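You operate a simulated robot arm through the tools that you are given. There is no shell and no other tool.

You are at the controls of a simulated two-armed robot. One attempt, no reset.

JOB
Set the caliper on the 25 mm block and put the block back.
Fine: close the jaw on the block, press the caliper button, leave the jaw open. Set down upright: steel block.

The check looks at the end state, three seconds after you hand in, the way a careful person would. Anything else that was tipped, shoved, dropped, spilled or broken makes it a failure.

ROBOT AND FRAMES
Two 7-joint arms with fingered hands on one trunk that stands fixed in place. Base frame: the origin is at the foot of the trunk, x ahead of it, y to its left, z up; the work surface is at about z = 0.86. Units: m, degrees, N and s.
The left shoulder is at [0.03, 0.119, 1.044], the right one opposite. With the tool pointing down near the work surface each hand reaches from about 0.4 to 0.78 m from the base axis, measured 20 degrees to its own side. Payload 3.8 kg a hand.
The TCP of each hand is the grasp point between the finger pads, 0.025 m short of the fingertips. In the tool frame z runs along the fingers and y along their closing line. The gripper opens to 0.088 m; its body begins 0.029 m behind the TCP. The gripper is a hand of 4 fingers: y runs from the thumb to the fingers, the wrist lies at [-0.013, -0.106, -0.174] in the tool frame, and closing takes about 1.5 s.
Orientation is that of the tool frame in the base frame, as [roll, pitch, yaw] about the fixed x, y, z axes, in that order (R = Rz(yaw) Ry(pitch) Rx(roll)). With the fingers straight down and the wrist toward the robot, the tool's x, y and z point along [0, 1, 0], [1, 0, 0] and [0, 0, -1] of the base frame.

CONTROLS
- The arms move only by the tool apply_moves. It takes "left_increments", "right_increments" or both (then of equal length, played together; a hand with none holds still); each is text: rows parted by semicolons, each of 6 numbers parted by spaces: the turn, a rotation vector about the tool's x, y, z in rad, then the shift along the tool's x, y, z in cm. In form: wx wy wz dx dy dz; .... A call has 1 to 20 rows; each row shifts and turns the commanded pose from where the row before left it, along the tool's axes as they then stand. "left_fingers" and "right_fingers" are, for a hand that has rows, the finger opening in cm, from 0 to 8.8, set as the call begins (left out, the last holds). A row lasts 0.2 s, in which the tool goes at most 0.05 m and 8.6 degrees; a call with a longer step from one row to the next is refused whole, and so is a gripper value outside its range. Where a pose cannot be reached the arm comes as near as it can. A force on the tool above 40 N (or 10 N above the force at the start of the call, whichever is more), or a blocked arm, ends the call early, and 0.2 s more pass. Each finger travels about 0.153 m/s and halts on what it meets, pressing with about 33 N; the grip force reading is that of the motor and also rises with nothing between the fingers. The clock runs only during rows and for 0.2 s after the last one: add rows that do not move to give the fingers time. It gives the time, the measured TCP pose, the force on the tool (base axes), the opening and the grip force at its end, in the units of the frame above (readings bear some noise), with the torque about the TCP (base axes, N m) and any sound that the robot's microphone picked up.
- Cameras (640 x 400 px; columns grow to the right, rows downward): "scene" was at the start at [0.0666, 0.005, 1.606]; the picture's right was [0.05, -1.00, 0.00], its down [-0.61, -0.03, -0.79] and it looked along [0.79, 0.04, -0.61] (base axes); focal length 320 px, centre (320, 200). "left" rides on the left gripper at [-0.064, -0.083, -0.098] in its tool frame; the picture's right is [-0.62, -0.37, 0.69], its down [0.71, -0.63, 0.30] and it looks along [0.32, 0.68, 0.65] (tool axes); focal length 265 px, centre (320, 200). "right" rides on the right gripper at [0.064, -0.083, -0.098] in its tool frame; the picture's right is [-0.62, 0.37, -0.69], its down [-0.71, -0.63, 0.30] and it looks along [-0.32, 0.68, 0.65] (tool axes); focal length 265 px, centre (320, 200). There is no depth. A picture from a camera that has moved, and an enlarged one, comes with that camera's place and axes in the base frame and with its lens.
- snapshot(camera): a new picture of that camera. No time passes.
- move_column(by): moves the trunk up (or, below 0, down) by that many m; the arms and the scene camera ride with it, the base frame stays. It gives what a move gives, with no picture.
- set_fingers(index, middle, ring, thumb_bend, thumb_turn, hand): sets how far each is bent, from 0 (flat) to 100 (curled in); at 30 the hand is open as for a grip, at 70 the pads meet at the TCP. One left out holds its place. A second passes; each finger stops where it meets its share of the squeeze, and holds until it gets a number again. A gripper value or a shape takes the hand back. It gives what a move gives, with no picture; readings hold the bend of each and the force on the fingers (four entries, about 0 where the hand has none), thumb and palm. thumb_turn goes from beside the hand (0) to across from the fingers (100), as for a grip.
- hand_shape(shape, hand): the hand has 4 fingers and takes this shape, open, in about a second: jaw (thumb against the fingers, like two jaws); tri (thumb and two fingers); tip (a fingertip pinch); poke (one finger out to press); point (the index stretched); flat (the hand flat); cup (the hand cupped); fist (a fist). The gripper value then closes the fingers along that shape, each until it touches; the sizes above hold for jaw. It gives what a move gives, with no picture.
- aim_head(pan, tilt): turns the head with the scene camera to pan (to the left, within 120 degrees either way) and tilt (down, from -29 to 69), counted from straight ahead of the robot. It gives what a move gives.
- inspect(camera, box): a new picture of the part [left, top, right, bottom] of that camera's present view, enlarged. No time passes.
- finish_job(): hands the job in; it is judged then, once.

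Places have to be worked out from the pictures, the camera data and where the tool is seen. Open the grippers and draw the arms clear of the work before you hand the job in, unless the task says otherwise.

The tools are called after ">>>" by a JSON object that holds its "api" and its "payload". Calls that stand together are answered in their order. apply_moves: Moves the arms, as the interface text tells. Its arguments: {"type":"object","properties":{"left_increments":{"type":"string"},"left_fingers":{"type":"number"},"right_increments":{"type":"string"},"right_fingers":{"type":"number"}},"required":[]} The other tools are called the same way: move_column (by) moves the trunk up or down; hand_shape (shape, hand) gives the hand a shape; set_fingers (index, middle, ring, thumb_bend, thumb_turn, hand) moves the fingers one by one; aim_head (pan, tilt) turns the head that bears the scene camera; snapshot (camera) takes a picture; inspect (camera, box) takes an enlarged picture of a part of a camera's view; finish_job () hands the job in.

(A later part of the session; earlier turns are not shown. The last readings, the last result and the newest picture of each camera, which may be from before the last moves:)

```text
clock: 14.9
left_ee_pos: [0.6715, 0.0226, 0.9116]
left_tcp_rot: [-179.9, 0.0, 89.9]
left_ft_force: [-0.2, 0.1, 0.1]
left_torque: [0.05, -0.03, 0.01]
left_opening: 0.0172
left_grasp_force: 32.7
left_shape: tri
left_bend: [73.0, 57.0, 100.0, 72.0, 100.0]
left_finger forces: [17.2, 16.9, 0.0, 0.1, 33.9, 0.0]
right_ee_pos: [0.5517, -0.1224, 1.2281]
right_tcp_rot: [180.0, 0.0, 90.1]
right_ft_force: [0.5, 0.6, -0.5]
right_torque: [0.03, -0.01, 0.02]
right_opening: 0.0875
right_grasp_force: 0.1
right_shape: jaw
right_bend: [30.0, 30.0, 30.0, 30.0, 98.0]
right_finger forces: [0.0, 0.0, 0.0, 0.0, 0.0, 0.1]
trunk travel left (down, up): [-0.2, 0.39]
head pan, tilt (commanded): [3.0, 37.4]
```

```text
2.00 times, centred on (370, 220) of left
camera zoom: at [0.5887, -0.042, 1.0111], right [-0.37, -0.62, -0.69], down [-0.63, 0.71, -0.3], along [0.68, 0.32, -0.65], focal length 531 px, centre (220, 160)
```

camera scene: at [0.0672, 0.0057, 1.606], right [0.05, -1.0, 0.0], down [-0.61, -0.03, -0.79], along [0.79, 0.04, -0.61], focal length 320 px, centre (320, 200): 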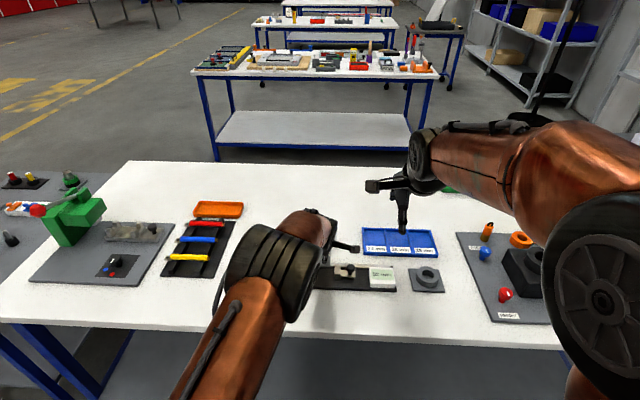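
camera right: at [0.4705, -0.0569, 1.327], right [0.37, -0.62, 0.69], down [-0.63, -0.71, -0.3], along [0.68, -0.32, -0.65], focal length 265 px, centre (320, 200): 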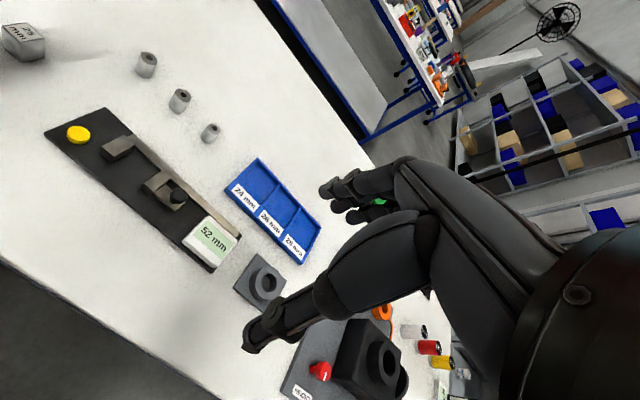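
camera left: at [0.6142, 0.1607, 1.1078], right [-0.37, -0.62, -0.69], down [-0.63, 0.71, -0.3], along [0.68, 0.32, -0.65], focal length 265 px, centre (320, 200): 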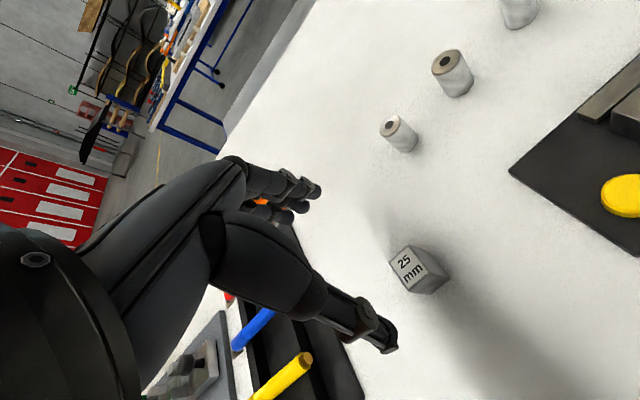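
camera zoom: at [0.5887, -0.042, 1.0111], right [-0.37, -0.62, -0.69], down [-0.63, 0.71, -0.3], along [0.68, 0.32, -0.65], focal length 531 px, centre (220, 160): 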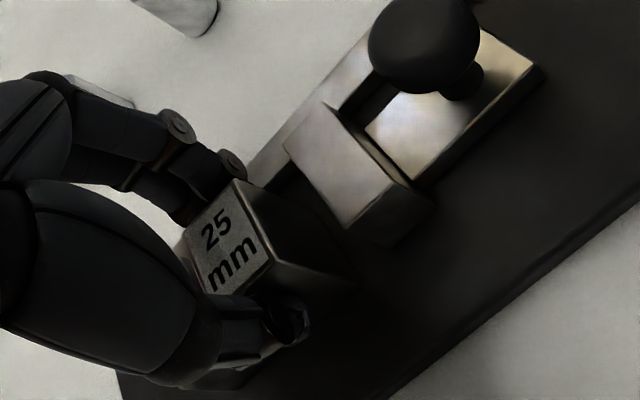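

The 3 N load has vanished from the wrist, so the block has touched down on the board. I'll lower 1 mm more to confirm before releasing.

>>> {"api": "apply_moves", "payload": {"left_increments": "0 0 0 0 0 0.05;0 0 0 0 0 0.05;0 0 0 0 0 0"}}

>>> {"api": "inspect", "payload": {"camera": "left", "box": [330, 200, 450, 300]}}

```text
clock: 15.7
left_ee_pos: [0.6719, 0.0224, 0.911]
left_tcp_rot: [179.9, 0.0, 89.9]
left_ft_force: [-0.5, 1.0, 4.9]
left_torque: [-0.01, 0.03, 0.04]
left_opening: 0.017
left_grasp_force: 33.4
left_shape: tri
left_bend: [73.0, 57.0, 100.0, 72.0, 100.0]
left_finger forces: [17.6, 17.0, 0.0, 0.0, 34.8, 0.1]
right_ee_pos: [0.551, -0.1219, 1.2281]
right_tcp_rot: [-180.0, 0.0, 89.9]
right_ft_force: [0.1, 0.7, 0.0]
right_torque: [0.02, -0.04, 0.01]
right_opening: 0.0876
right_grasp_force: 0.0
right_shape: jaw
right_bend: [30.0, 30.0, 30.0, 30.0, 98.0]
right_finger forces: [0.1, 0.1, 0.0, 0.0, 0.0, 0.0]
trunk travel left (down, up): [-0.2, 0.39]
head pan, tilt (commanded): [3.0, 37.4]
```

```text
4.00 times, centred on (390, 250) of left
camera zoom: at [0.5886, -0.0421, 1.0108], right [-0.37, -0.62, -0.69], down [-0.63, 0.71, -0.31], along [0.68, 0.32, -0.65], focal length 1062 px, centre (40, 0)
```

zoom: 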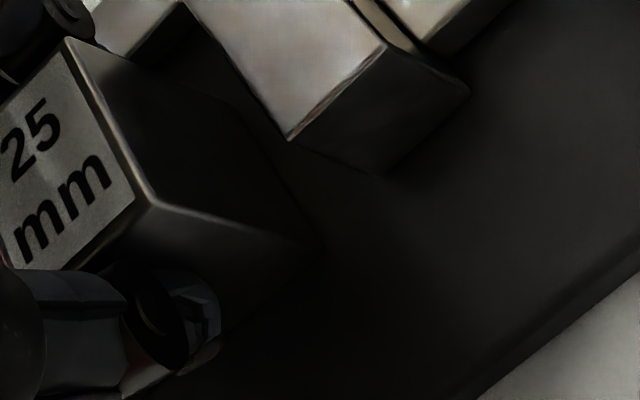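

With 5 N of upward force the block is firmly seated. I'll open the fingers to 6 cm and check that it stands before withdrawing.

>>> {"api": "apply_moves", "payload": {"left_increments": "0 0 0 0 0 -0.05;0 0 0 0 0 0;0 0 0 0 0 0;0 0 0 0 0 0;0 0 0 0 0 0", "left_fingers": 6}}

>>> {"api": "inspect", "payload": {"camera": "left", "box": [240, 120, 500, 320]}}

```text
clock: 16.9
left_ee_pos: [0.6721, 0.0228, 0.9127]
left_tcp_rot: [-180.0, 0.0, 90.0]
left_ft_force: [0.5, -0.1, 0.3]
left_torque: [0.03, -0.01, 0.01]
left_opening: 0.0596
left_grasp_force: 0.1
left_shape: tri
left_bend: [73.0, 38.0, 99.0, 60.0, 100.0]
left_finger forces: [0.0, 0.1, 0.1, 0.1, 0.0, 0.0]
right_ee_pos: [0.5519, -0.123, 1.2283]
right_tcp_rot: [180.0, 0.0, 89.9]
right_ft_force: [0.1, 0.6, -0.1]
right_torque: [0.02, 0.04, 0.01]
right_opening: 0.0879
right_grasp_force: 0.0
right_shape: jaw
right_bend: [30.0, 30.0, 30.0, 30.0, 98.0]
right_finger forces: [0.0, 0.0, 0.0, 0.0, 0.0, 0.1]
trunk travel left (down, up): [-0.2, 0.39]
head pan, tilt (commanded): [3.0, 37.4]
```

```text
2.00 times, centred on (370, 220) of left
camera zoom: at [0.5891, -0.0422, 1.0106], right [-0.37, -0.62, -0.69], down [-0.63, 0.71, -0.3], along [0.68, 0.32, -0.65], focal length 531 px, centre (220, 160)
```

zoom: 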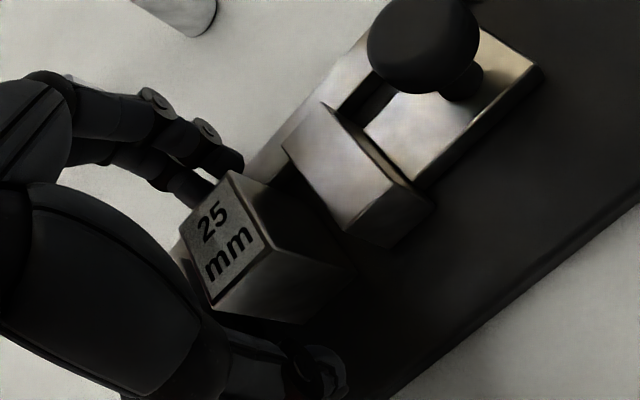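

The block stands and both sides are released. I'll open to full width for clearance, then check again.

>>> {"api": "apply_moves", "payload": {"left_increments": "0 0 0 0 0 0;0 0 0 0 0 0;0 0 0 0 0 0;0 0 0 0 0 0;0 0 0 0 0 0", "left_fingers": 8.8}}

>>> {"api": "inspect", "payload": {"camera": "left", "box": [240, 120, 500, 320]}}

```text
clock: 18.1
left_ee_pos: [0.6716, 0.0218, 0.9105]
left_tcp_rot: [180.0, 0.0, 90.1]
left_ft_force: [0.2, -0.2, 0.7]
left_torque: [0.0, -0.02, 0.02]
left_opening: 0.0881
left_grasp_force: 0.0
left_shape: tri
left_bend: [30.0, 30.0, 99.0, 30.0, 98.0]
left_finger forces: [0.0, 0.1, 0.0, 0.0, 0.1, 0.0]
right_ee_pos: [0.5519, -0.1216, 1.2285]
right_tcp_rot: [-179.9, 0.0, 90.0]
right_ft_force: [0.3, -0.1, 0.8]
right_torque: [-0.02, -0.01, 0.0]
right_opening: 0.0878
right_grasp_force: 0.1
right_shape: jaw
right_bend: [30.0, 30.0, 30.0, 30.0, 98.0]
right_finger forces: [0.0, 0.1, 0.0, 0.1, 0.1, 0.1]
trunk travel left (down, up): [-0.2, 0.39]
head pan, tilt (commanded): [3.0, 37.4]
```

```text
2.00 times, centred on (370, 220) of left
camera zoom: at [0.5891, -0.0421, 1.0105], right [-0.37, -0.62, -0.69], down [-0.63, 0.71, -0.3], along [0.68, 0.32, -0.65], focal length 531 px, centre (220, 160)
```

zoom: 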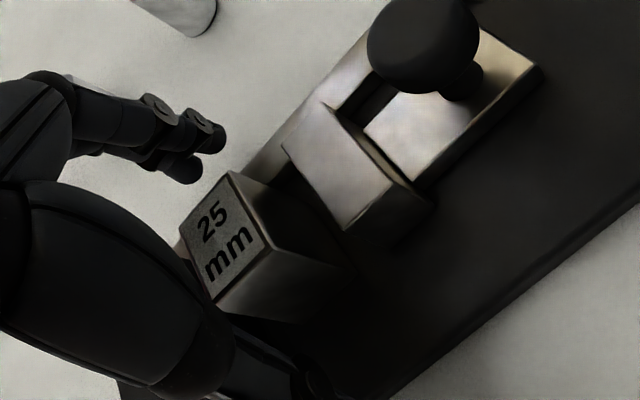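

All fingers are clear of the block. I'll raise the left hand straight up 10 cm, then take it off to the left so the right hand can work the slider.

>>> {"api": "apply_moves", "payload": {"left_increments": "0 0 0 0 0 -1;0 0 0 0 0 -2;0 0 0 0 0 -3;0 0 0 0 0 -4;0 0 0 0 0 -3;0 0 0 4 -0.5 -0.5;0 0 0 4 -0.5 -0.5;0 0 0 4 -0.5 -0.5;0 0 0 4 -0.5 -0.5;0 0 0 4 -0.5 0;0 0 0 2 0 0"}}

>>> {"api": "snapshot", "payload": {"camera": "scene"}}

>>> {"api": "inspect", "payload": {"camera": "scene", "box": [285, 250, 365, 305]}}

>>> {"api": "inspect", "payload": {"camera": "right", "box": [40, 100, 240, 280]}}

```text
clock: 20.5
left_ee_pos: [0.6481, 0.2431, 1.0624]
left_tcp_rot: [180.0, 0.0, 90.0]
left_ft_force: [0.7, 0.3, -0.6]
left_torque: [0.01, 0.0, -0.01]
left_opening: 0.0881
left_grasp_force: 0.1
left_shape: tri
left_bend: [30.0, 30.0, 99.0, 30.0, 98.0]
left_finger forces: [0.0, 0.0, 0.1, 0.0, 0.1, 0.0]
right_ee_pos: [0.5516, -0.1215, 1.2276]
right_tcp_rot: [179.9, 0.0, 90.0]
right_ft_force: [-0.7, 1.2, 0.8]
right_torque: [0.0, -0.01, 0.0]
right_opening: 0.0875
right_grasp_force: 0.1
right_shape: jaw
right_bend: [30.0, 30.0, 30.0, 30.0, 98.0]
right_finger forces: [0.0, 0.1, 0.0, 0.1, 0.0, 0.0]
trunk travel left (down, up): [-0.2, 0.39]
head pan, tilt (commanded): [3.0, 37.4]
```

```text
taken
camera scene: at [0.0668, 0.0052, 1.606], right [0.05, -1.0, 0.0], down [-0.61, -0.03, -0.79], along [0.79, 0.04, -0.61], focal length 320 px, centre (320, 200)
```

scene: 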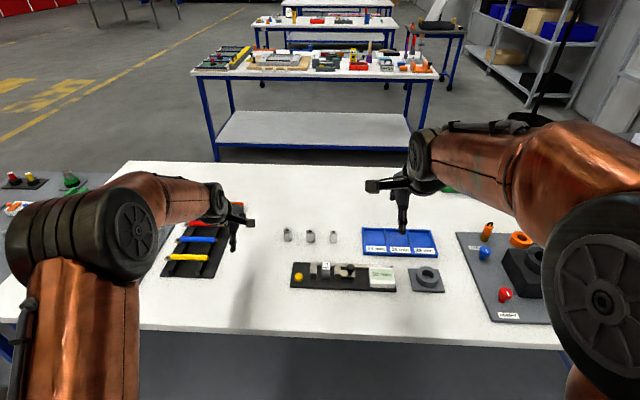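

```text
7.27 times, centred on (325, 278) of scene
camera zoom: at [0.0668, 0.0052, 1.606], right [0.05, -1.0, 0.0], down [-0.61, -0.03, -0.79], along [0.79, 0.04, -0.61], focal length 2326 px, centre (284, -364)
```

zoom: 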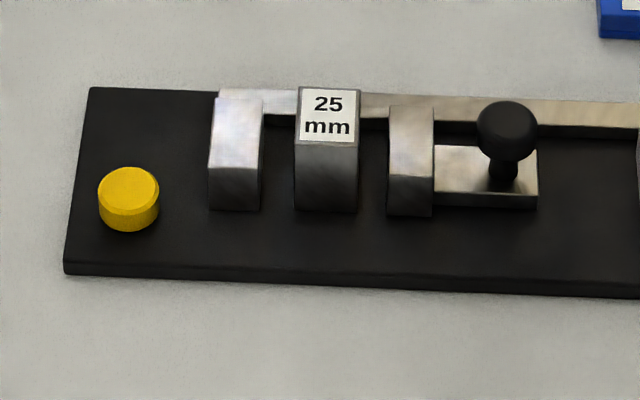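

```text
2.22 times, centred on (140, 190) of right
camera zoom: at [0.4694, -0.057, 1.3274], right [0.37, -0.62, 0.69], down [-0.63, -0.71, -0.3], along [0.68, -0.32, -0.65], focal length 590 px, centre (720, 222)
```

zoom: 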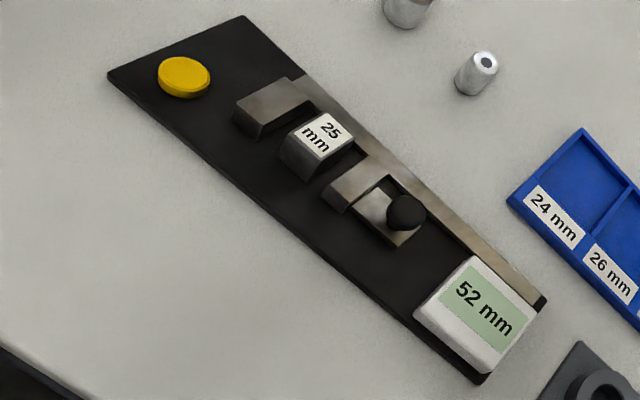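

The block stands square between the jaws and the display still reads 52 mm. I'll put the right hand in the tri shape and bring it above the knob at about (0.672, -0.050, 0.905).

>>> {"api": "hand_shape", "payload": {"hand": "right", "shape": "tri"}}

>>> {"api": "apply_moves", "payload": {"right_increments": "0 0 0 1 1.75 3.26;0 0 0 1 1.75 3.26;0 0 0 1 1.75 3.26;0 0 0 1 1.75 3.26;0 0 0 1 1.75 3.26;0 0 0 1 1.75 3.26;0 0 0 1 1.75 3.26;0 0 0 0 0 0"}}

>>> {"api": "snapshot", "payload": {"camera": "right"}}

>>> {"api": "inspect", "payload": {"camera": "scene", "box": [280, 200, 400, 300]}}

```text
clock: 21.4
left_ee_pos: [0.6484, 0.2428, 1.0597]
left_tcp_rot: [-179.9, 0.0, 90.0]
left_ft_force: [-0.4, -0.2, 1.6]
left_torque: [-0.01, 0.02, 0.01]
left_opening: 0.0881
left_grasp_force: 0.1
left_shape: tri
left_bend: [30.0, 30.0, 99.0, 30.0, 98.0]
left_finger forces: [0.1, 0.0, 0.1, 0.0, 0.0, 0.1]
right_ee_pos: [0.5505, -0.1226, 1.229]
right_tcp_rot: [180.0, -0.1, 90.0]
right_ft_force: [0.2, 0.4, -0.4]
right_torque: [0.0, -0.02, 0.01]
right_opening: 0.0874
right_grasp_force: 0.1
right_shape: tri
right_bend: [30.0, 30.0, 99.0, 30.0, 98.0]
right_finger forces: [0.0, 0.0, 0.0, 0.0, 0.0, 0.0]
trunk travel left (down, up): [-0.2, 0.39]
head pan, tilt (commanded): [3.0, 37.4]
```

```text
clock: 23.2
left_ee_pos: [0.647, 0.2437, 1.0611]
left_tcp_rot: [-180.0, 0.1, 90.1]
left_ft_force: [-0.2, 1.8, -0.1]
left_torque: [-0.02, 0.05, 0.06]
left_opening: 0.0879
left_grasp_force: 0.1
left_shape: tri
left_bend: [30.0, 30.0, 99.0, 30.0, 98.0]
left_finger forces: [0.0, 0.1, 0.0, 0.0, 0.0, 0.1]
right_ee_pos: [0.6734, -0.053, 0.9996]
right_tcp_rot: [-180.0, 0.0, 90.0]
right_ft_force: [0.3, -0.2, -0.1]
right_torque: [0.01, -0.01, -0.03]
right_opening: 0.0878
right_grasp_force: 0.1
right_shape: tri
right_bend: [30.0, 30.0, 99.0, 30.0, 98.0]
right_finger forces: [0.0, 0.1, 0.1, 0.1, 0.1, 0.0]
trunk travel left (down, up): [-0.2, 0.39]
head pan, tilt (commanded): [3.0, 37.4]
```

```text
taken
camera right: at [0.591, 0.0126, 1.0988], right [0.37, -0.62, 0.69], down [-0.63, -0.71, -0.3], along [0.68, -0.32, -0.65], focal length 265 px, centre (320, 200)
```

right: 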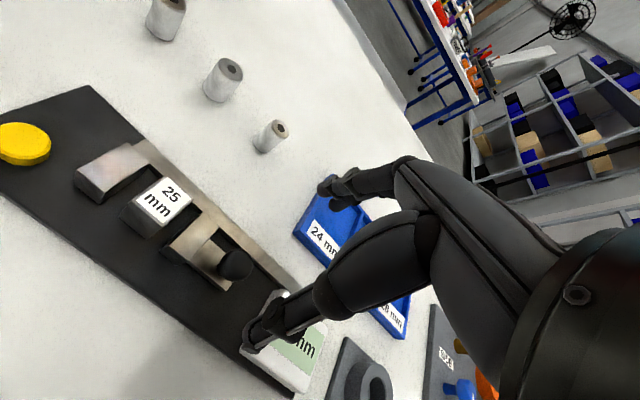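

```text
4.00 times, centred on (340, 250) of scene
camera zoom: at [0.0661, 0.0049, 1.606], right [0.05, -1.0, 0.0], down [-0.61, -0.03, -0.79], along [0.79, 0.04, -0.61], focal length 1279 px, centre (240, 0)
```

zoom: 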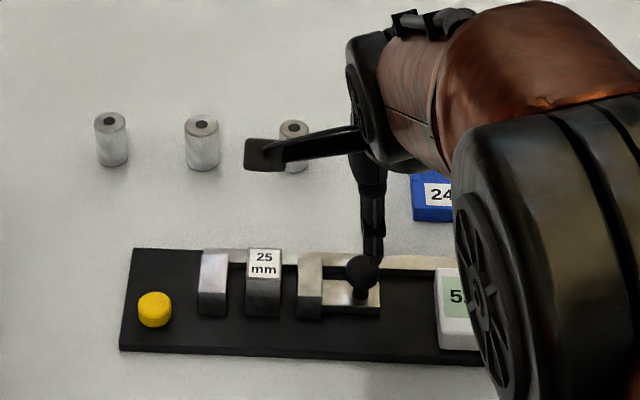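

The knob lies under the TCP within a couple of mm. I'll lower the open right hand around it so the TCP is at z≈0.915.

>>> {"api": "apply_moves", "payload": {"right_increments": "0 0 0 0 0 2;0 0 0 0.1 0 2;0 0 0 0.1 0 2;0 0 0 0 0 1.5;0 0 0 0 0 1;0 0 0 0 0 0"}}

>>> {"api": "inspect", "payload": {"camera": "right", "box": [180, 140, 400, 360]}}

>>> {"api": "inspect", "payload": {"camera": "scene", "box": [310, 240, 390, 300]}}

```text
clock: 24.6
left_ee_pos: [0.648, 0.2422, 1.0623]
left_tcp_rot: [-179.9, 0.0, 90.0]
left_ft_force: [0.5, 0.2, -0.3]
left_torque: [-0.03, -0.02, 0.0]
left_opening: 0.0879
left_grasp_force: 0.0
left_shape: tri
left_bend: [30.0, 30.0, 99.0, 30.0, 98.0]
left_finger forces: [0.0, 0.0, 0.0, 0.0, 0.0, 0.1]
right_ee_pos: [0.6743, -0.0506, 0.9142]
right_tcp_rot: [-179.9, -0.1, 90.0]
right_ft_force: [-0.5, -0.2, -0.7]
right_torque: [-0.01, 0.0, -0.02]
right_opening: 0.0874
right_grasp_force: 0.0
right_shape: tri
right_bend: [30.0, 30.0, 99.0, 30.0, 98.0]
right_finger forces: [0.1, 0.1, 0.0, 0.0, 0.0, 0.0]
trunk travel left (down, up): [-0.2, 0.39]
head pan, tilt (commanded): [3.0, 37.4]
```

```text
1.82 times, centred on (290, 250) of right
camera zoom: at [0.5919, 0.0151, 1.0135], right [0.37, -0.62, 0.69], down [-0.63, -0.71, -0.3], along [0.68, -0.32, -0.65], focal length 483 px, centre (374, 109)
```

zoom: 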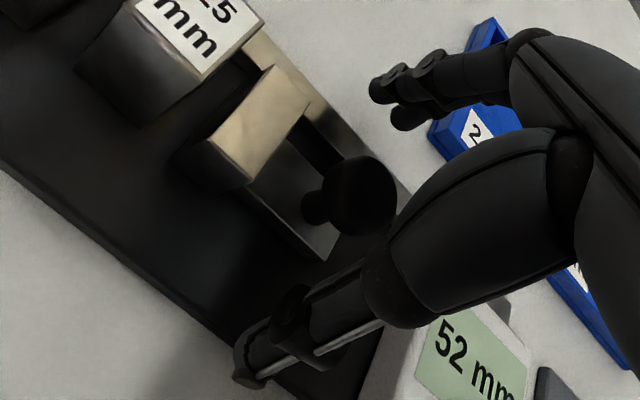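

```text
6.67 times, centred on (350, 270) of scene
camera zoom: at [0.0667, 0.0049, 1.606], right [0.05, -1.0, 0.0], down [-0.61, -0.03, -0.79], along [0.79, 0.04, -0.61], focal length 2132 px, centre (120, -267)
```

zoom: 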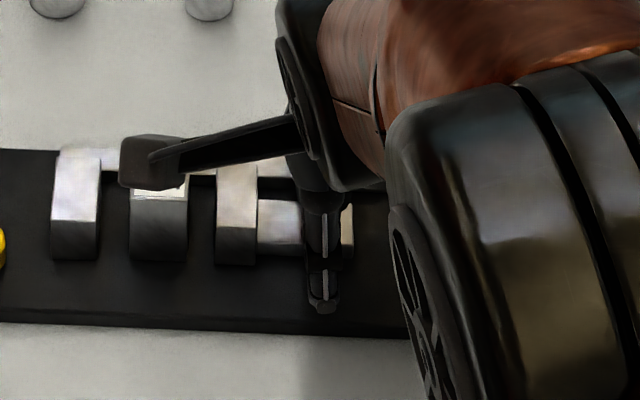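

The hand is well placed, but squeezing a guided knob could shove the caliper base sideways. Pushing it along the slide with a single finger is gentler, so I'll rise 9 cm and try the poke shape.

>>> {"api": "apply_moves", "payload": {"right_increments": "0 0 0 0 0 -2;0 0 0 0 0 -3;0 0 0 0 0 -3;0 0 0 0 0 -2;0 0 0 0 0 0"}}

>>> {"api": "hand_shape", "payload": {"hand": "right", "shape": "poke"}}

>>> {"api": "snapshot", "payload": {"camera": "right"}}

>>> {"api": "inspect", "payload": {"camera": "scene", "box": [300, 210, 400, 300]}}

>>> {"api": "snapshot", "payload": {"camera": "left"}}

```text
clock: 25.8
left_ee_pos: [0.6482, 0.2436, 1.0603]
left_tcp_rot: [180.0, 0.1, 90.0]
left_ft_force: [0.4, -0.2, 0.0]
left_torque: [-0.02, -0.03, -0.03]
left_opening: 0.088
left_grasp_force: 0.1
left_shape: tri
left_bend: [30.0, 30.0, 99.0, 30.0, 98.0]
left_finger forces: [0.0, 0.0, 0.1, 0.1, 0.0, 0.0]
right_ee_pos: [0.6749, -0.0501, 1.0158]
right_tcp_rot: [-180.0, 0.0, 90.1]
right_ft_force: [-0.4, -0.1, -0.7]
right_torque: [0.02, 0.03, -0.02]
right_opening: 0.0877
right_grasp_force: 0.1
right_shape: tri
right_bend: [30.0, 30.0, 99.0, 30.0, 98.0]
right_finger forces: [0.0, 0.0, 0.0, 0.0, 0.0, 0.0]
trunk travel left (down, up): [-0.2, 0.39]
head pan, tilt (commanded): [3.0, 37.4]
```

```text
clock: 26.7
left_ee_pos: [0.6487, 0.243, 1.0618]
left_tcp_rot: [180.0, 0.0, 90.0]
left_ft_force: [-0.4, 0.4, 0.5]
left_torque: [0.0, -0.01, 0.0]
left_opening: 0.0876
left_grasp_force: 0.1
left_shape: tri
left_bend: [30.0, 30.0, 99.0, 30.0, 98.0]
left_finger forces: [0.0, 0.0, 0.1, 0.0, 0.0, 0.0]
right_ee_pos: [0.6746, -0.0506, 1.0152]
right_tcp_rot: [180.0, 0.0, 90.0]
right_ft_force: [-0.8, -1.4, -0.5]
right_torque: [0.04, -0.04, 0.02]
right_opening: 0.0
right_grasp_force: 0.1
right_shape: poke
right_bend: [70.0, 70.0, 99.0, 100.0, 100.0]
right_finger forces: [0.0, 0.1, 0.0, 0.0, 0.0, 0.1]
trunk travel left (down, up): [-0.2, 0.39]
head pan, tilt (commanded): [3.0, 37.4]
```

```text
taken
camera right: at [0.5928, 0.0149, 1.1141], right [0.37, -0.62, 0.69], down [-0.63, -0.71, -0.3], along [0.68, -0.32, -0.65], focal length 265 px, centre (320, 200)
```

right: 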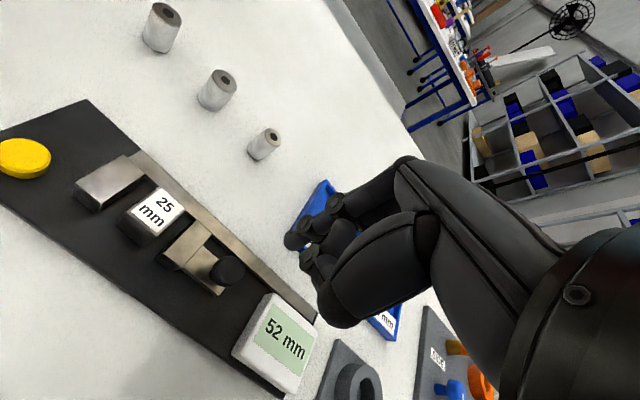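

```text
4.44 times, centred on (350, 255) of scene
camera zoom: at [0.0668, 0.005, 1.606], right [0.05, -1.0, 0.0], down [-0.61, -0.03, -0.79], along [0.79, 0.04, -0.61], focal length 1421 px, centre (187, -44)
```

zoom: 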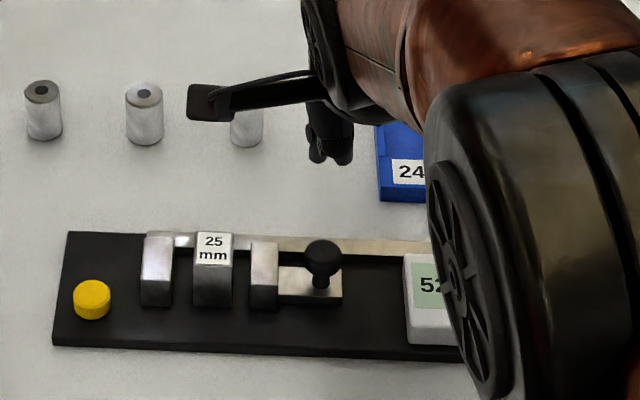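

```text
taken
camera left: at [0.565, 0.1784, 1.1604], right [-0.37, -0.62, -0.69], down [-0.63, 0.71, -0.3], along [0.68, 0.32, -0.65], focal length 265 px, centre (320, 200)
```

left: 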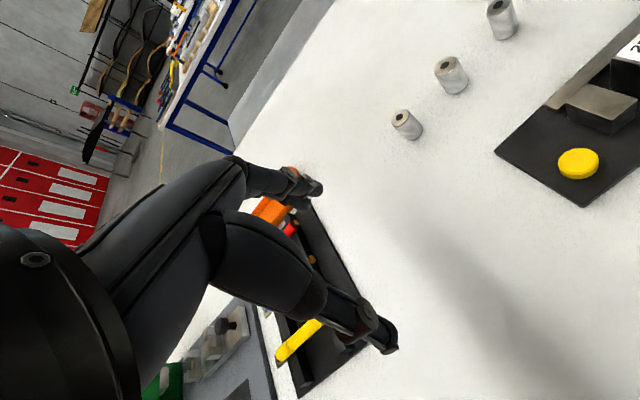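

The poke shape keeps the index and middle together near the TCP line with the thumb curled away. I'll zoom in to locate the fingertips.

>>> {"api": "inspect", "payload": {"camera": "right", "box": [240, 170, 400, 330]}}

>>> {"api": "inspect", "payload": {"camera": "scene", "box": [350, 215, 400, 255]}}

```text
2.50 times, centred on (320, 250) of right
camera zoom: at [0.5928, 0.0149, 1.1141], right [0.37, -0.62, 0.69], down [-0.63, -0.71, -0.3], along [0.68, -0.32, -0.65], focal length 664 px, centre (320, 75)
```

zoom: 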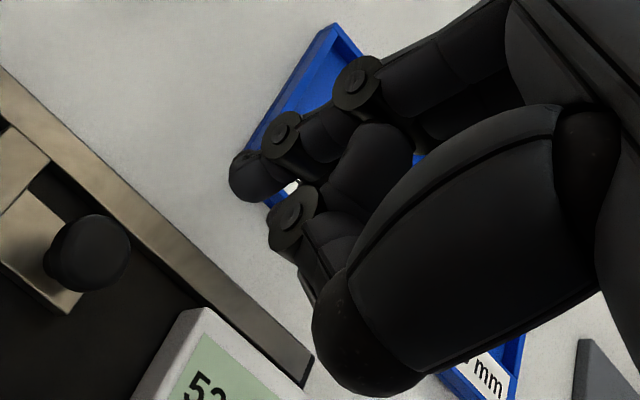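

```text
10.00 times, centred on (375, 235) of scene
camera zoom: at [0.0668, 0.005, 1.606], right [0.05, -1.0, 0.0], down [-0.61, -0.03, -0.79], along [0.79, 0.04, -0.61], focal length 3198 px, centre (-230, -150)
```

zoom: 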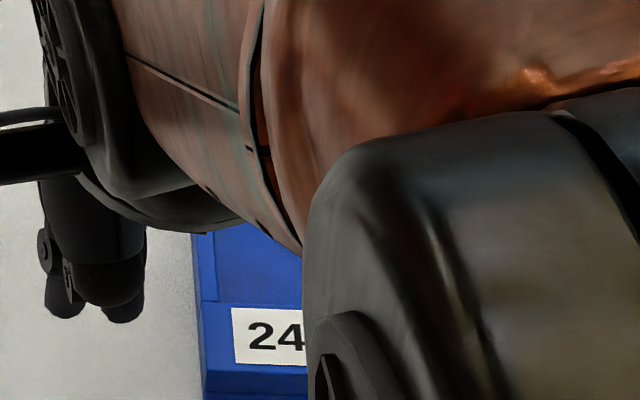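

The fingertips are about 25 mm below the TCP, with the index tip about 7.5 mm toward +y of it. I'll shift so the index comes down on the -y side of the knob, clear of the knob and the display box, and lower to TCP z≈0.915.

>>> {"api": "apply_moves", "payload": {"right_increments": "0 0 0 -1.6 -0.25 0;0 0 0 -1.6 -0.25 0;0 0 0 0 0 2;0 0 0 0 0 2;0 0 0 0 0 2;0 0 0 0 0 1;0 0 0 0 0 0"}}

>>> {"api": "inspect", "payload": {"camera": "right", "box": [180, 150, 380, 330]}}

>>> {"api": "inspect", "payload": {"camera": "scene", "box": [310, 230, 400, 300]}}

```text
clock: 28.3
left_ee_pos: [0.6475, 0.2426, 1.0614]
left_tcp_rot: [179.9, 0.0, 90.0]
left_ft_force: [0.0, -0.2, -0.5]
left_torque: [-0.02, -0.01, -0.02]
left_opening: 0.0878
left_grasp_force: 0.1
left_shape: tri
left_bend: [30.0, 30.0, 99.0, 30.0, 98.0]
left_finger forces: [0.1, 0.1, 0.1, 0.0, 0.1, 0.0]
right_ee_pos: [0.6689, -0.0827, 0.9441]
right_tcp_rot: [180.0, 0.0, 90.0]
right_ft_force: [-0.2, 0.0, 0.0]
right_torque: [-0.02, -0.02, 0.01]
right_opening: 0.0
right_grasp_force: 0.0
right_shape: poke
right_bend: [70.0, 70.0, 99.0, 100.0, 100.0]
right_finger forces: [0.0, 0.0, 0.0, 0.0, 0.0, 0.1]
trunk travel left (down, up): [-0.2, 0.39]
head pan, tilt (commanded): [3.0, 37.4]
```

```text
2.22 times, centred on (280, 240) of right
camera zoom: at [0.5867, -0.0167, 1.0434], right [0.37, -0.62, 0.69], down [-0.63, -0.71, -0.3], along [0.68, -0.32, -0.65], focal length 590 px, centre (409, 111)
```

zoom: 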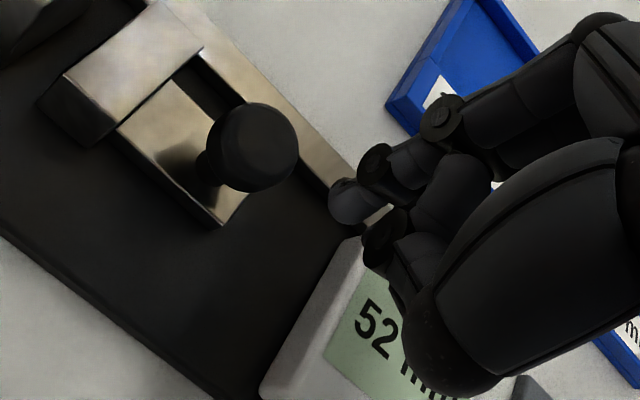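

```text
5.71 times, centred on (355, 265) of scene
camera zoom: at [0.0668, 0.005, 1.606], right [0.05, -1.0, 0.0], down [-0.61, -0.03, -0.79], along [0.79, 0.04, -0.61], focal length 1827 px, centre (120, -171)
```

zoom: 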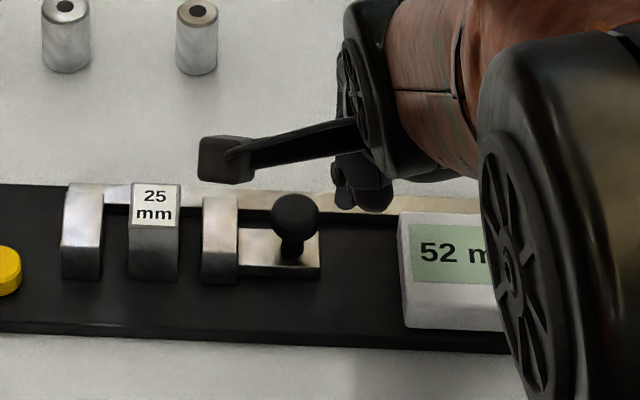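

The index is beside the knob with about 7 mm clearance, and the display edge is at y≈-0.102. I'll nudge 3 mm toward the knob and lower to TCP z≈0.918.

>>> {"api": "apply_moves", "payload": {"right_increments": "0 0 0 0.3 0 0;0 0 0 0 0 0.8;0 0 0 0 0 0.8;0 0 0 0 0 0.6;0 0 0 0 0 0.4;0 0 0 0 0 0"}}

>>> {"api": "inspect", "payload": {"camera": "right", "box": [180, 150, 380, 330]}}

>>> {"api": "inspect", "payload": {"camera": "scene", "box": [310, 230, 400, 300]}}

```text
clock: 29.7
left_ee_pos: [0.6482, 0.2424, 1.0612]
left_tcp_rot: [-180.0, -0.2, 90.0]
left_ft_force: [-1.0, 0.3, 0.5]
left_torque: [-0.01, 0.01, 0.0]
left_opening: 0.0877
left_grasp_force: 0.0
left_shape: tri
left_bend: [30.0, 30.0, 99.0, 30.0, 98.0]
left_finger forces: [0.0, 0.1, 0.0, 0.1, 0.0, 0.0]
right_ee_pos: [0.67, -0.0784, 0.9187]
right_tcp_rot: [180.0, 0.0, 90.0]
right_ft_force: [0.6, 0.0, 0.5]
right_torque: [0.01, 0.02, -0.02]
right_opening: 0.0001
right_grasp_force: 0.0
right_shape: poke
right_bend: [70.0, 70.0, 99.0, 100.0, 100.0]
right_finger forces: [0.0, 0.0, 0.0, 0.0, 0.0, 0.1]
trunk travel left (down, up): [-0.2, 0.39]
head pan, tilt (commanded): [3.0, 37.4]
```

```text
2.22 times, centred on (280, 240) of right
camera zoom: at [0.5872, -0.0137, 1.0182], right [0.37, -0.62, 0.69], down [-0.63, -0.71, -0.3], along [0.68, -0.32, -0.65], focal length 590 px, centre (409, 111)
```

zoom: 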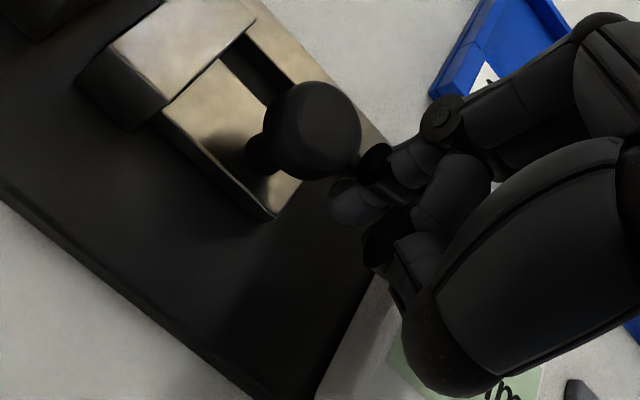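

```text
5.71 times, centred on (355, 265) of scene
camera zoom: at [0.0668, 0.005, 1.606], right [0.05, -1.0, 0.0], down [-0.61, -0.03, -0.79], along [0.79, 0.04, -0.61], focal length 1827 px, centre (120, -171)
```

zoom: 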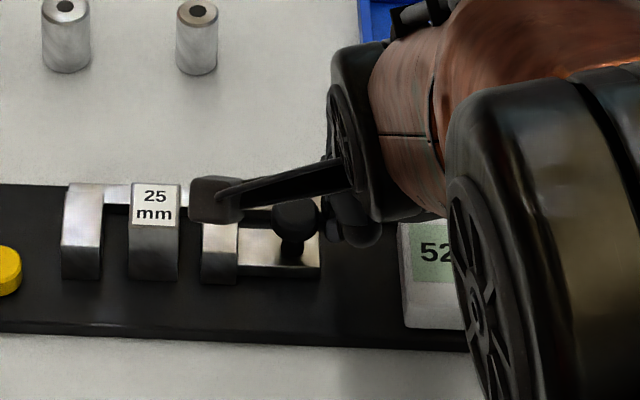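

The index now sits just beside the knob at ball height. I'll push gently toward +y, 1.5 cm to start, watching the force.

>>> {"api": "apply_moves", "payload": {"right_increments": "0 0 0 0.3 0 0;0 0 0 0.3 0 0;0 0 0 0.3 0 0;0 0 0 0.3 0 0;0 0 0 0.3 0 0;0 0 0 0 0 0"}}

>>> {"api": "inspect", "payload": {"camera": "scene", "box": [290, 240, 400, 310]}}

>>> {"api": "inspect", "payload": {"camera": "right", "box": [120, 100, 380, 330]}}

```text
clock: 31.1
left_ee_pos: [0.6484, 0.2422, 1.0608]
left_tcp_rot: [-179.9, 0.0, 90.0]
left_ft_force: [0.1, 0.3, 0.2]
left_torque: [0.02, 0.0, -0.04]
left_opening: 0.088
left_grasp_force: 0.0
left_shape: tri
left_bend: [30.0, 30.0, 99.0, 30.0, 98.0]
left_finger forces: [0.1, 0.0, 0.0, 0.0, 0.0, 0.0]
right_ee_pos: [0.6692, -0.0631, 0.9188]
right_tcp_rot: [-180.0, 0.0, 89.9]
right_ft_force: [-1.0, -0.9, -0.3]
right_torque: [-0.02, 0.03, 0.0]
right_opening: 0.0
right_grasp_force: 0.0
right_shape: poke
right_bend: [70.0, 70.0, 99.0, 100.0, 100.0]
right_finger forces: [0.8, 0.0, 0.0, 0.0, 0.0, 0.1]
trunk travel left (down, up): [-0.2, 0.39]
head pan, tilt (commanded): [3.0, 37.4]
```

```text
5.71 times, centred on (345, 275) of scene
camera zoom: at [0.0668, 0.0048, 1.606], right [0.05, -1.0, 0.0], down [-0.61, -0.03, -0.79], along [0.79, 0.04, -0.61], focal length 1827 px, centre (177, -229)
```

zoom: 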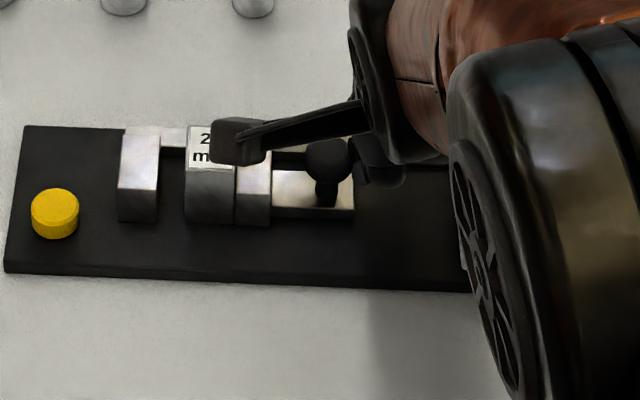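

```text
1.74 times, centred on (250, 215) of right
camera zoom: at [0.5868, 0.0012, 1.0186], right [0.37, -0.62, 0.69], down [-0.63, -0.71, -0.3], along [0.68, -0.32, -0.65], focal length 462 px, centre (442, 174)
```

zoom: 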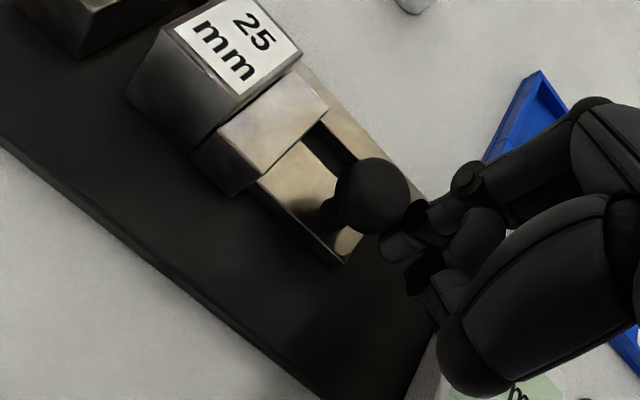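

The slider moves easily (about 1 N) and the jaw has reached the block. I'll keep pushing to slide the block up against the fixed jaw.

>>> {"api": "apply_moves", "payload": {"right_increments": "0 0 0 0.2 0 0;0 0 0 0.2 0 0;0 0 0 0.2 0 0;0 0 0 0.2 0 0;0 0 0 0.2 0 0;0 0 0 0 0 0"}}

>>> {"api": "inspect", "payload": {"camera": "scene", "box": [290, 240, 400, 310]}}

>>> {"api": "inspect", "payload": {"camera": "right", "box": [60, 60, 320, 290]}}

```text
clock: 32.5
left_ee_pos: [0.6479, 0.2421, 1.0608]
left_tcp_rot: [-179.9, 0.0, 90.0]
left_ft_force: [0.8, -0.4, 0.6]
left_torque: [0.03, 0.0, 0.01]
left_opening: 0.0878
left_grasp_force: 0.0
left_shape: tri
left_bend: [30.0, 30.0, 99.0, 30.0, 98.0]
left_finger forces: [0.1, 0.0, 0.0, 0.0, 0.0, 0.0]
right_ee_pos: [0.6685, -0.0545, 0.9183]
right_tcp_rot: [180.0, 0.0, 90.0]
right_ft_force: [-0.5, -0.5, -0.6]
right_torque: [-0.03, 0.04, -0.01]
right_opening: 0.0
right_grasp_force: 0.0
right_shape: poke
right_bend: [70.0, 70.0, 99.0, 100.0, 100.0]
right_finger forces: [0.9, 0.0, 0.1, 0.0, 0.0, 0.0]
trunk travel left (down, up): [-0.2, 0.39]
head pan, tilt (commanded): [3.0, 37.4]
```

```text
5.71 times, centred on (345, 275) of scene
camera zoom: at [0.0669, 0.0049, 1.606], right [0.05, -1.0, 0.0], down [-0.61, -0.03, -0.79], along [0.79, 0.04, -0.61], focal length 1827 px, centre (177, -229)
```

zoom: 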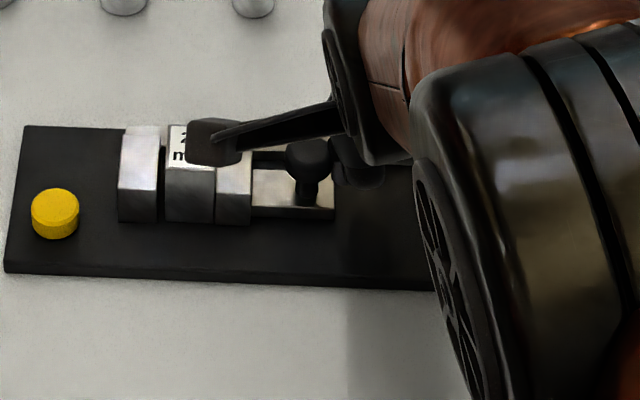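

```text
1.74 times, centred on (190, 175) of right
camera zoom: at [0.5868, 0.0112, 1.0176], right [0.37, -0.62, 0.69], down [-0.63, -0.71, -0.3], along [0.68, -0.32, -0.65], focal length 462 px, centre (546, 244)
```

zoom: 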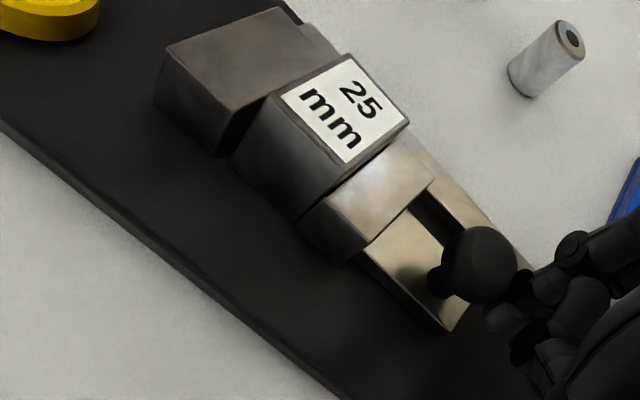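

About 3–4 mm remain between the block and the fixed jaw. I'll continue in 1 mm and then half-millimetre steps until the force shows firm contact.

>>> {"api": "apply_moves", "payload": {"right_increments": "0 0 0 0.1 0 0;0 0 0 0.1 0 0;0 0 0 0.1 0 0;0 0 0 0.05 0 0;0 0 0 0 0 0"}}

>>> {"api": "inspect", "payload": {"camera": "scene", "box": [290, 240, 400, 310]}}

>>> {"api": "inspect", "payload": {"camera": "right", "box": [60, 60, 260, 230]}}

```text
clock: 33.7
left_ee_pos: [0.6475, 0.2426, 1.0607]
left_tcp_rot: [-180.0, 0.1, 90.0]
left_ft_force: [0.9, -0.3, -0.2]
left_torque: [-0.03, 0.0, -0.01]
left_opening: 0.0877
left_grasp_force: 0.1
left_shape: tri
left_bend: [30.0, 30.0, 99.0, 30.0, 98.0]
left_finger forces: [0.1, 0.1, 0.0, 0.1, 0.0, 0.0]
right_ee_pos: [0.6689, -0.0522, 0.9184]
right_tcp_rot: [180.0, 0.0, 90.0]
right_ft_force: [0.3, -0.7, -0.1]
right_torque: [0.0, 0.02, -0.05]
right_opening: 0.0002
right_grasp_force: 0.1
right_shape: poke
right_bend: [70.0, 70.0, 99.0, 100.0, 100.0]
right_finger forces: [0.7, 0.0, 0.0, 0.1, 0.0, 0.0]
trunk travel left (down, up): [-0.2, 0.39]
head pan, tilt (commanded): [3.0, 37.4]
```

```text
5.71 times, centred on (345, 275) of scene
camera zoom: at [0.0668, 0.0049, 1.606], right [0.05, -1.0, 0.0], down [-0.61, -0.03, -0.79], along [0.79, 0.04, -0.61], focal length 1827 px, centre (177, -229)
```

zoom: 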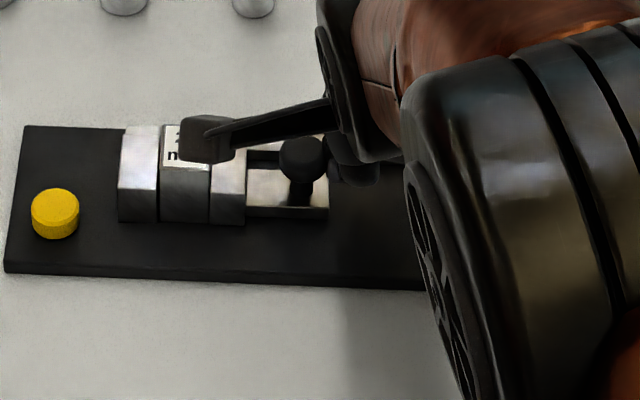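

```text
2.35 times, centred on (160, 145) of right
camera zoom: at [0.5871, 0.0139, 1.0188], right [0.37, -0.62, 0.69], down [-0.63, -0.71, -0.3], along [0.68, -0.32, -0.65], focal length 624 px, centre (696, 329)
```

zoom: 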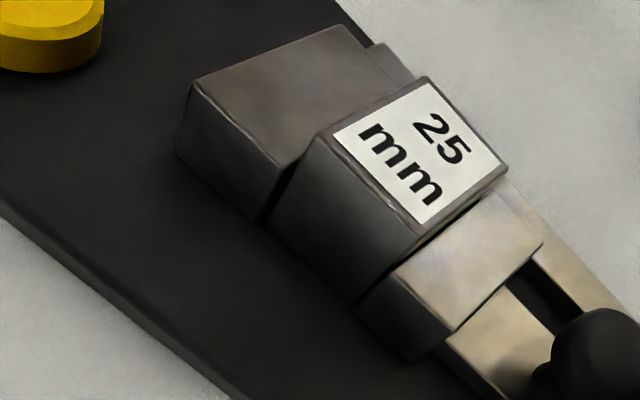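

Still about 1 mm to go and the force is light. I'll continue in half-millimetre steps until it firms up.

>>> {"api": "apply_moves", "payload": {"right_increments": "0 0 0 0.05 0 0;0 0 0 0.05 0 0;0 0 0 0.05 0 0;0 0 0 0.05 0 0;0 0 0 0 0 0"}}

>>> {"api": "inspect", "payload": {"camera": "scene", "box": [300, 250, 350, 290]}}

>>> {"api": "inspect", "payload": {"camera": "right", "box": [60, 60, 260, 230]}}

```text
clock: 34.9
left_ee_pos: [0.6476, 0.243, 1.0622]
left_tcp_rot: [180.0, 0.0, 90.0]
left_ft_force: [-0.3, -0.2, -0.2]
left_torque: [-0.01, -0.03, 0.02]
left_opening: 0.0878
left_grasp_force: 0.1
left_shape: tri
left_bend: [30.0, 30.0, 99.0, 30.0, 98.0]
left_finger forces: [0.0, 0.1, 0.0, 0.0, 0.0, 0.0]
right_ee_pos: [0.6687, -0.0511, 0.9194]
right_tcp_rot: [180.0, 0.0, 89.9]
right_ft_force: [0.7, -6.0, 0.9]
right_torque: [-0.1, -0.02, -0.02]
right_opening: 0.0
right_grasp_force: 0.0
right_shape: poke
right_bend: [70.0, 70.0, 99.0, 100.0, 100.0]
right_finger forces: [6.1, 0.0, 0.1, 0.0, 0.1, 0.0]
trunk travel left (down, up): [-0.2, 0.39]
head pan, tilt (commanded): [3.0, 37.4]
```

```text
10.00 times, centred on (325, 270) of scene
camera zoom: at [0.0667, 0.004, 1.606], right [0.05, -1.0, 0.0], down [-0.61, -0.03, -0.79], along [0.79, 0.04, -0.61], focal length 3198 px, centre (270, -500)
```

zoom: 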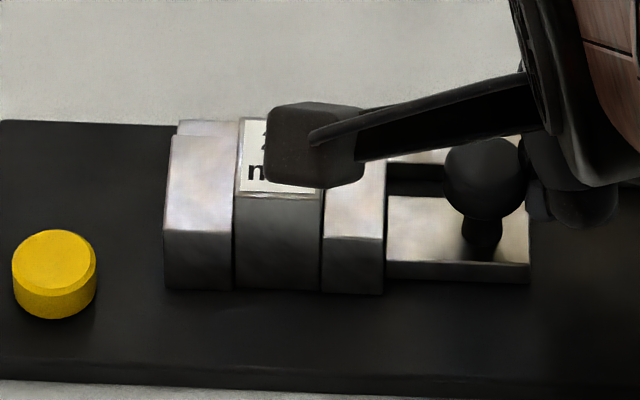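

```text
2.35 times, centred on (160, 145) of right
camera zoom: at [0.5871, 0.015, 1.0184], right [0.37, -0.62, 0.69], down [-0.63, -0.71, -0.3], along [0.68, -0.32, -0.65], focal length 624 px, centre (696, 329)
```

zoom: 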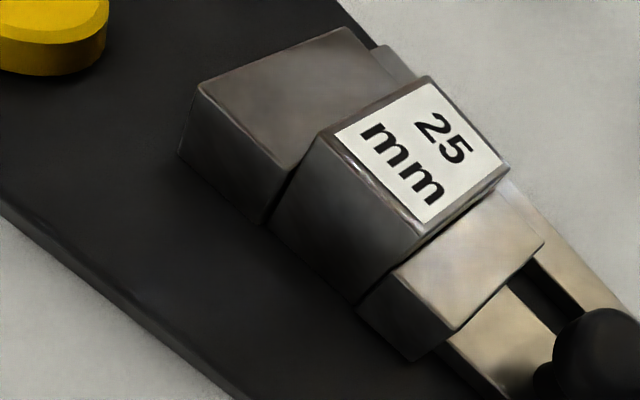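

The index now reads 6 N, so the jaw is firmly closed on the block against the fixed jaw. I'll hold it there with the right hand, put the left hand in the poke shape, and turn it 45° so its camera stays clear of the right hand's.

>>> {"api": "hand_shape", "payload": {"hand": "left", "shape": "poke"}}

>>> {"api": "apply_moves", "payload": {"left_increments": "0 0 0.131 0 0 0;0 0 0.131 0 0 0;0 0 0.131 0 0 0;0 0 0.131 0 0 0;0 0 0.131 0 0 0;0 0 0.13 0 0 0;0 0 0 0 0 0"}}

>>> {"api": "snapshot", "payload": {"camera": "left"}}

>>> {"api": "snapshot", "payload": {"camera": "scene"}}

```text
clock: 35.8
left_ee_pos: [0.647, 0.2412, 1.0608]
left_tcp_rot: [-180.0, -0.1, 90.1]
left_ft_force: [0.2, 0.1, -0.5]
left_torque: [0.01, 0.01, -0.02]
left_opening: 0.0
left_grasp_force: 0.1
left_shape: poke
left_bend: [70.0, 70.0, 99.0, 100.0, 100.0]
left_finger forces: [0.0, 0.1, 0.0, 0.0, 0.0, 0.0]
right_ee_pos: [0.669, -0.0496, 0.9195]
right_tcp_rot: [180.0, 0.1, 90.0]
right_ft_force: [0.9, -8.1, 1.6]
right_torque: [-0.15, -0.01, -0.05]
right_opening: 0.0001
right_grasp_force: 0.0
right_shape: poke
right_bend: [70.0, 70.0, 99.0, 100.0, 100.0]
right_finger forces: [8.3, 0.0, 0.1, 0.0, 0.0, 0.0]
trunk travel left (down, up): [-0.2, 0.39]
head pan, tilt (commanded): [3.0, 37.4]
```

```text
clock: 37.4
left_ee_pos: [0.6468, 0.2414, 1.061]
left_tcp_rot: [-179.8, 0.0, 44.9]
left_ft_force: [-0.1, 0.2, 0.4]
left_torque: [-0.01, 0.0, -0.01]
left_opening: 0.0001
left_grasp_force: 0.1
left_shape: poke
left_bend: [70.0, 70.0, 99.0, 100.0, 100.0]
left_finger forces: [0.1, 0.1, 0.0, 0.1, 0.0, 0.0]
right_ee_pos: [0.6684, -0.0511, 0.9189]
right_tcp_rot: [180.0, 0.0, 90.0]
right_ft_force: [0.2, -10.4, 2.1]
right_torque: [-0.19, 0.02, -0.08]
right_opening: 0.0
right_grasp_force: 0.2
right_shape: poke
right_bend: [70.0, 70.0, 99.0, 100.0, 100.0]
right_finger forces: [10.4, 0.1, 0.0, 0.1, 0.0, 0.1]
trunk travel left (down, up): [-0.2, 0.39]
head pan, tilt (commanded): [3.0, 37.4]
```

```text
taken
camera left: at [0.5429, 0.2549, 1.1606], right [-0.7, -0.18, -0.69], down [0.06, 0.95, -0.3], along [0.71, -0.25, -0.65], focal length 265 px, centre (320, 200)
```

left: 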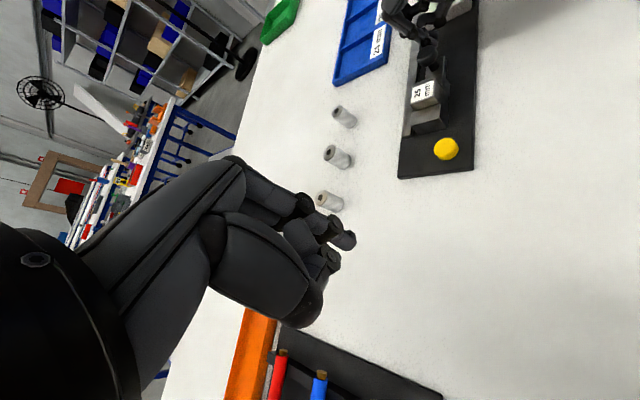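

```text
taken
camera scene: at [0.0667, 0.0034, 1.606], right [0.05, -1.0, 0.0], down [-0.61, -0.03, -0.79], along [0.79, 0.04, -0.61], focal length 320 px, centre (320, 200)
```

scene: 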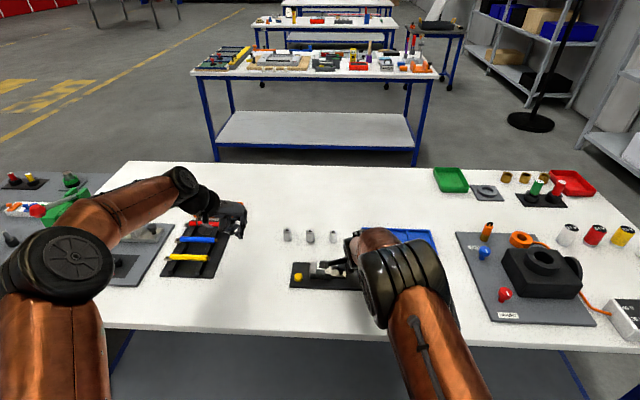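

The hold force is creeping up (10 N now), so I'll back the right hand off by 0.7 mm to keep a light hold and check the force.

>>> {"api": "apply_moves", "payload": {"right_increments": "0 0 0 -0.07 0 0;0 0 0 0 0 0;0 0 0 0 0 0"}}

>>> {"api": "inspect", "payload": {"camera": "left", "box": [370, 0, 500, 190]}}

>>> {"api": "inspect", "payload": {"camera": "scene", "box": [285, 250, 365, 305]}}

```text
clock: 38.2
left_ee_pos: [0.6465, 0.2414, 1.0627]
left_tcp_rot: [-180.0, -0.1, 45.0]
left_ft_force: [0.4, -0.4, -0.6]
left_torque: [-0.02, 0.03, -0.02]
left_opening: 0.0
left_grasp_force: 0.1
left_shape: poke
left_bend: [70.0, 70.0, 99.0, 100.0, 100.0]
left_finger forces: [0.0, 0.1, 0.1, 0.0, 0.1, 0.1]
right_ee_pos: [0.6687, -0.0502, 0.9198]
right_tcp_rot: [-180.0, 0.0, 89.9]
right_ft_force: [0.4, -7.2, 2.6]
right_torque: [-0.1, -0.05, -0.06]
right_opening: 0.0
right_grasp_force: 0.0
right_shape: poke
right_bend: [70.0, 70.0, 99.0, 100.0, 100.0]
right_finger forces: [8.2, 0.1, 0.0, 0.0, 0.1, 0.0]
trunk travel left (down, up): [-0.2, 0.39]
head pan, tilt (commanded): [3.0, 37.4]
```

```text
2.11 times, centred on (435, 95) of left
camera zoom: at [0.5427, 0.2551, 1.1607], right [-0.7, -0.18, -0.69], down [0.06, 0.95, -0.3], along [0.71, -0.25, -0.65], focal length 559 px, centre (78, 421)
```

zoom: 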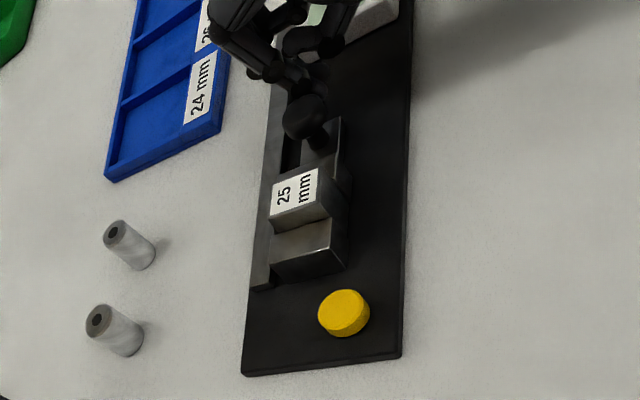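

```text
7.27 times, centred on (325, 278) of scene
camera zoom: at [0.0665, 0.0038, 1.606], right [0.05, -1.0, 0.0], down [-0.61, -0.03, -0.79], along [0.79, 0.04, -0.61], focal length 2326 px, centre (284, -364)
```

zoom: 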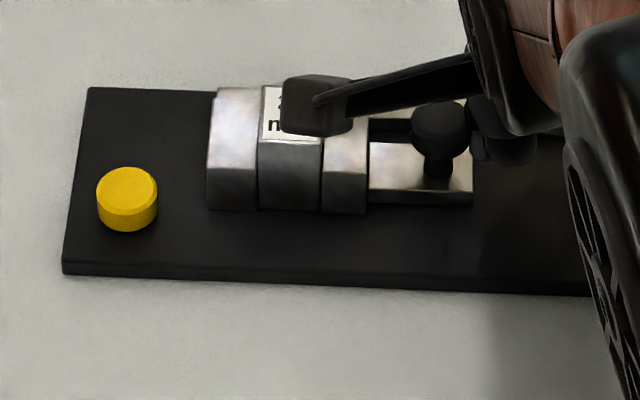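

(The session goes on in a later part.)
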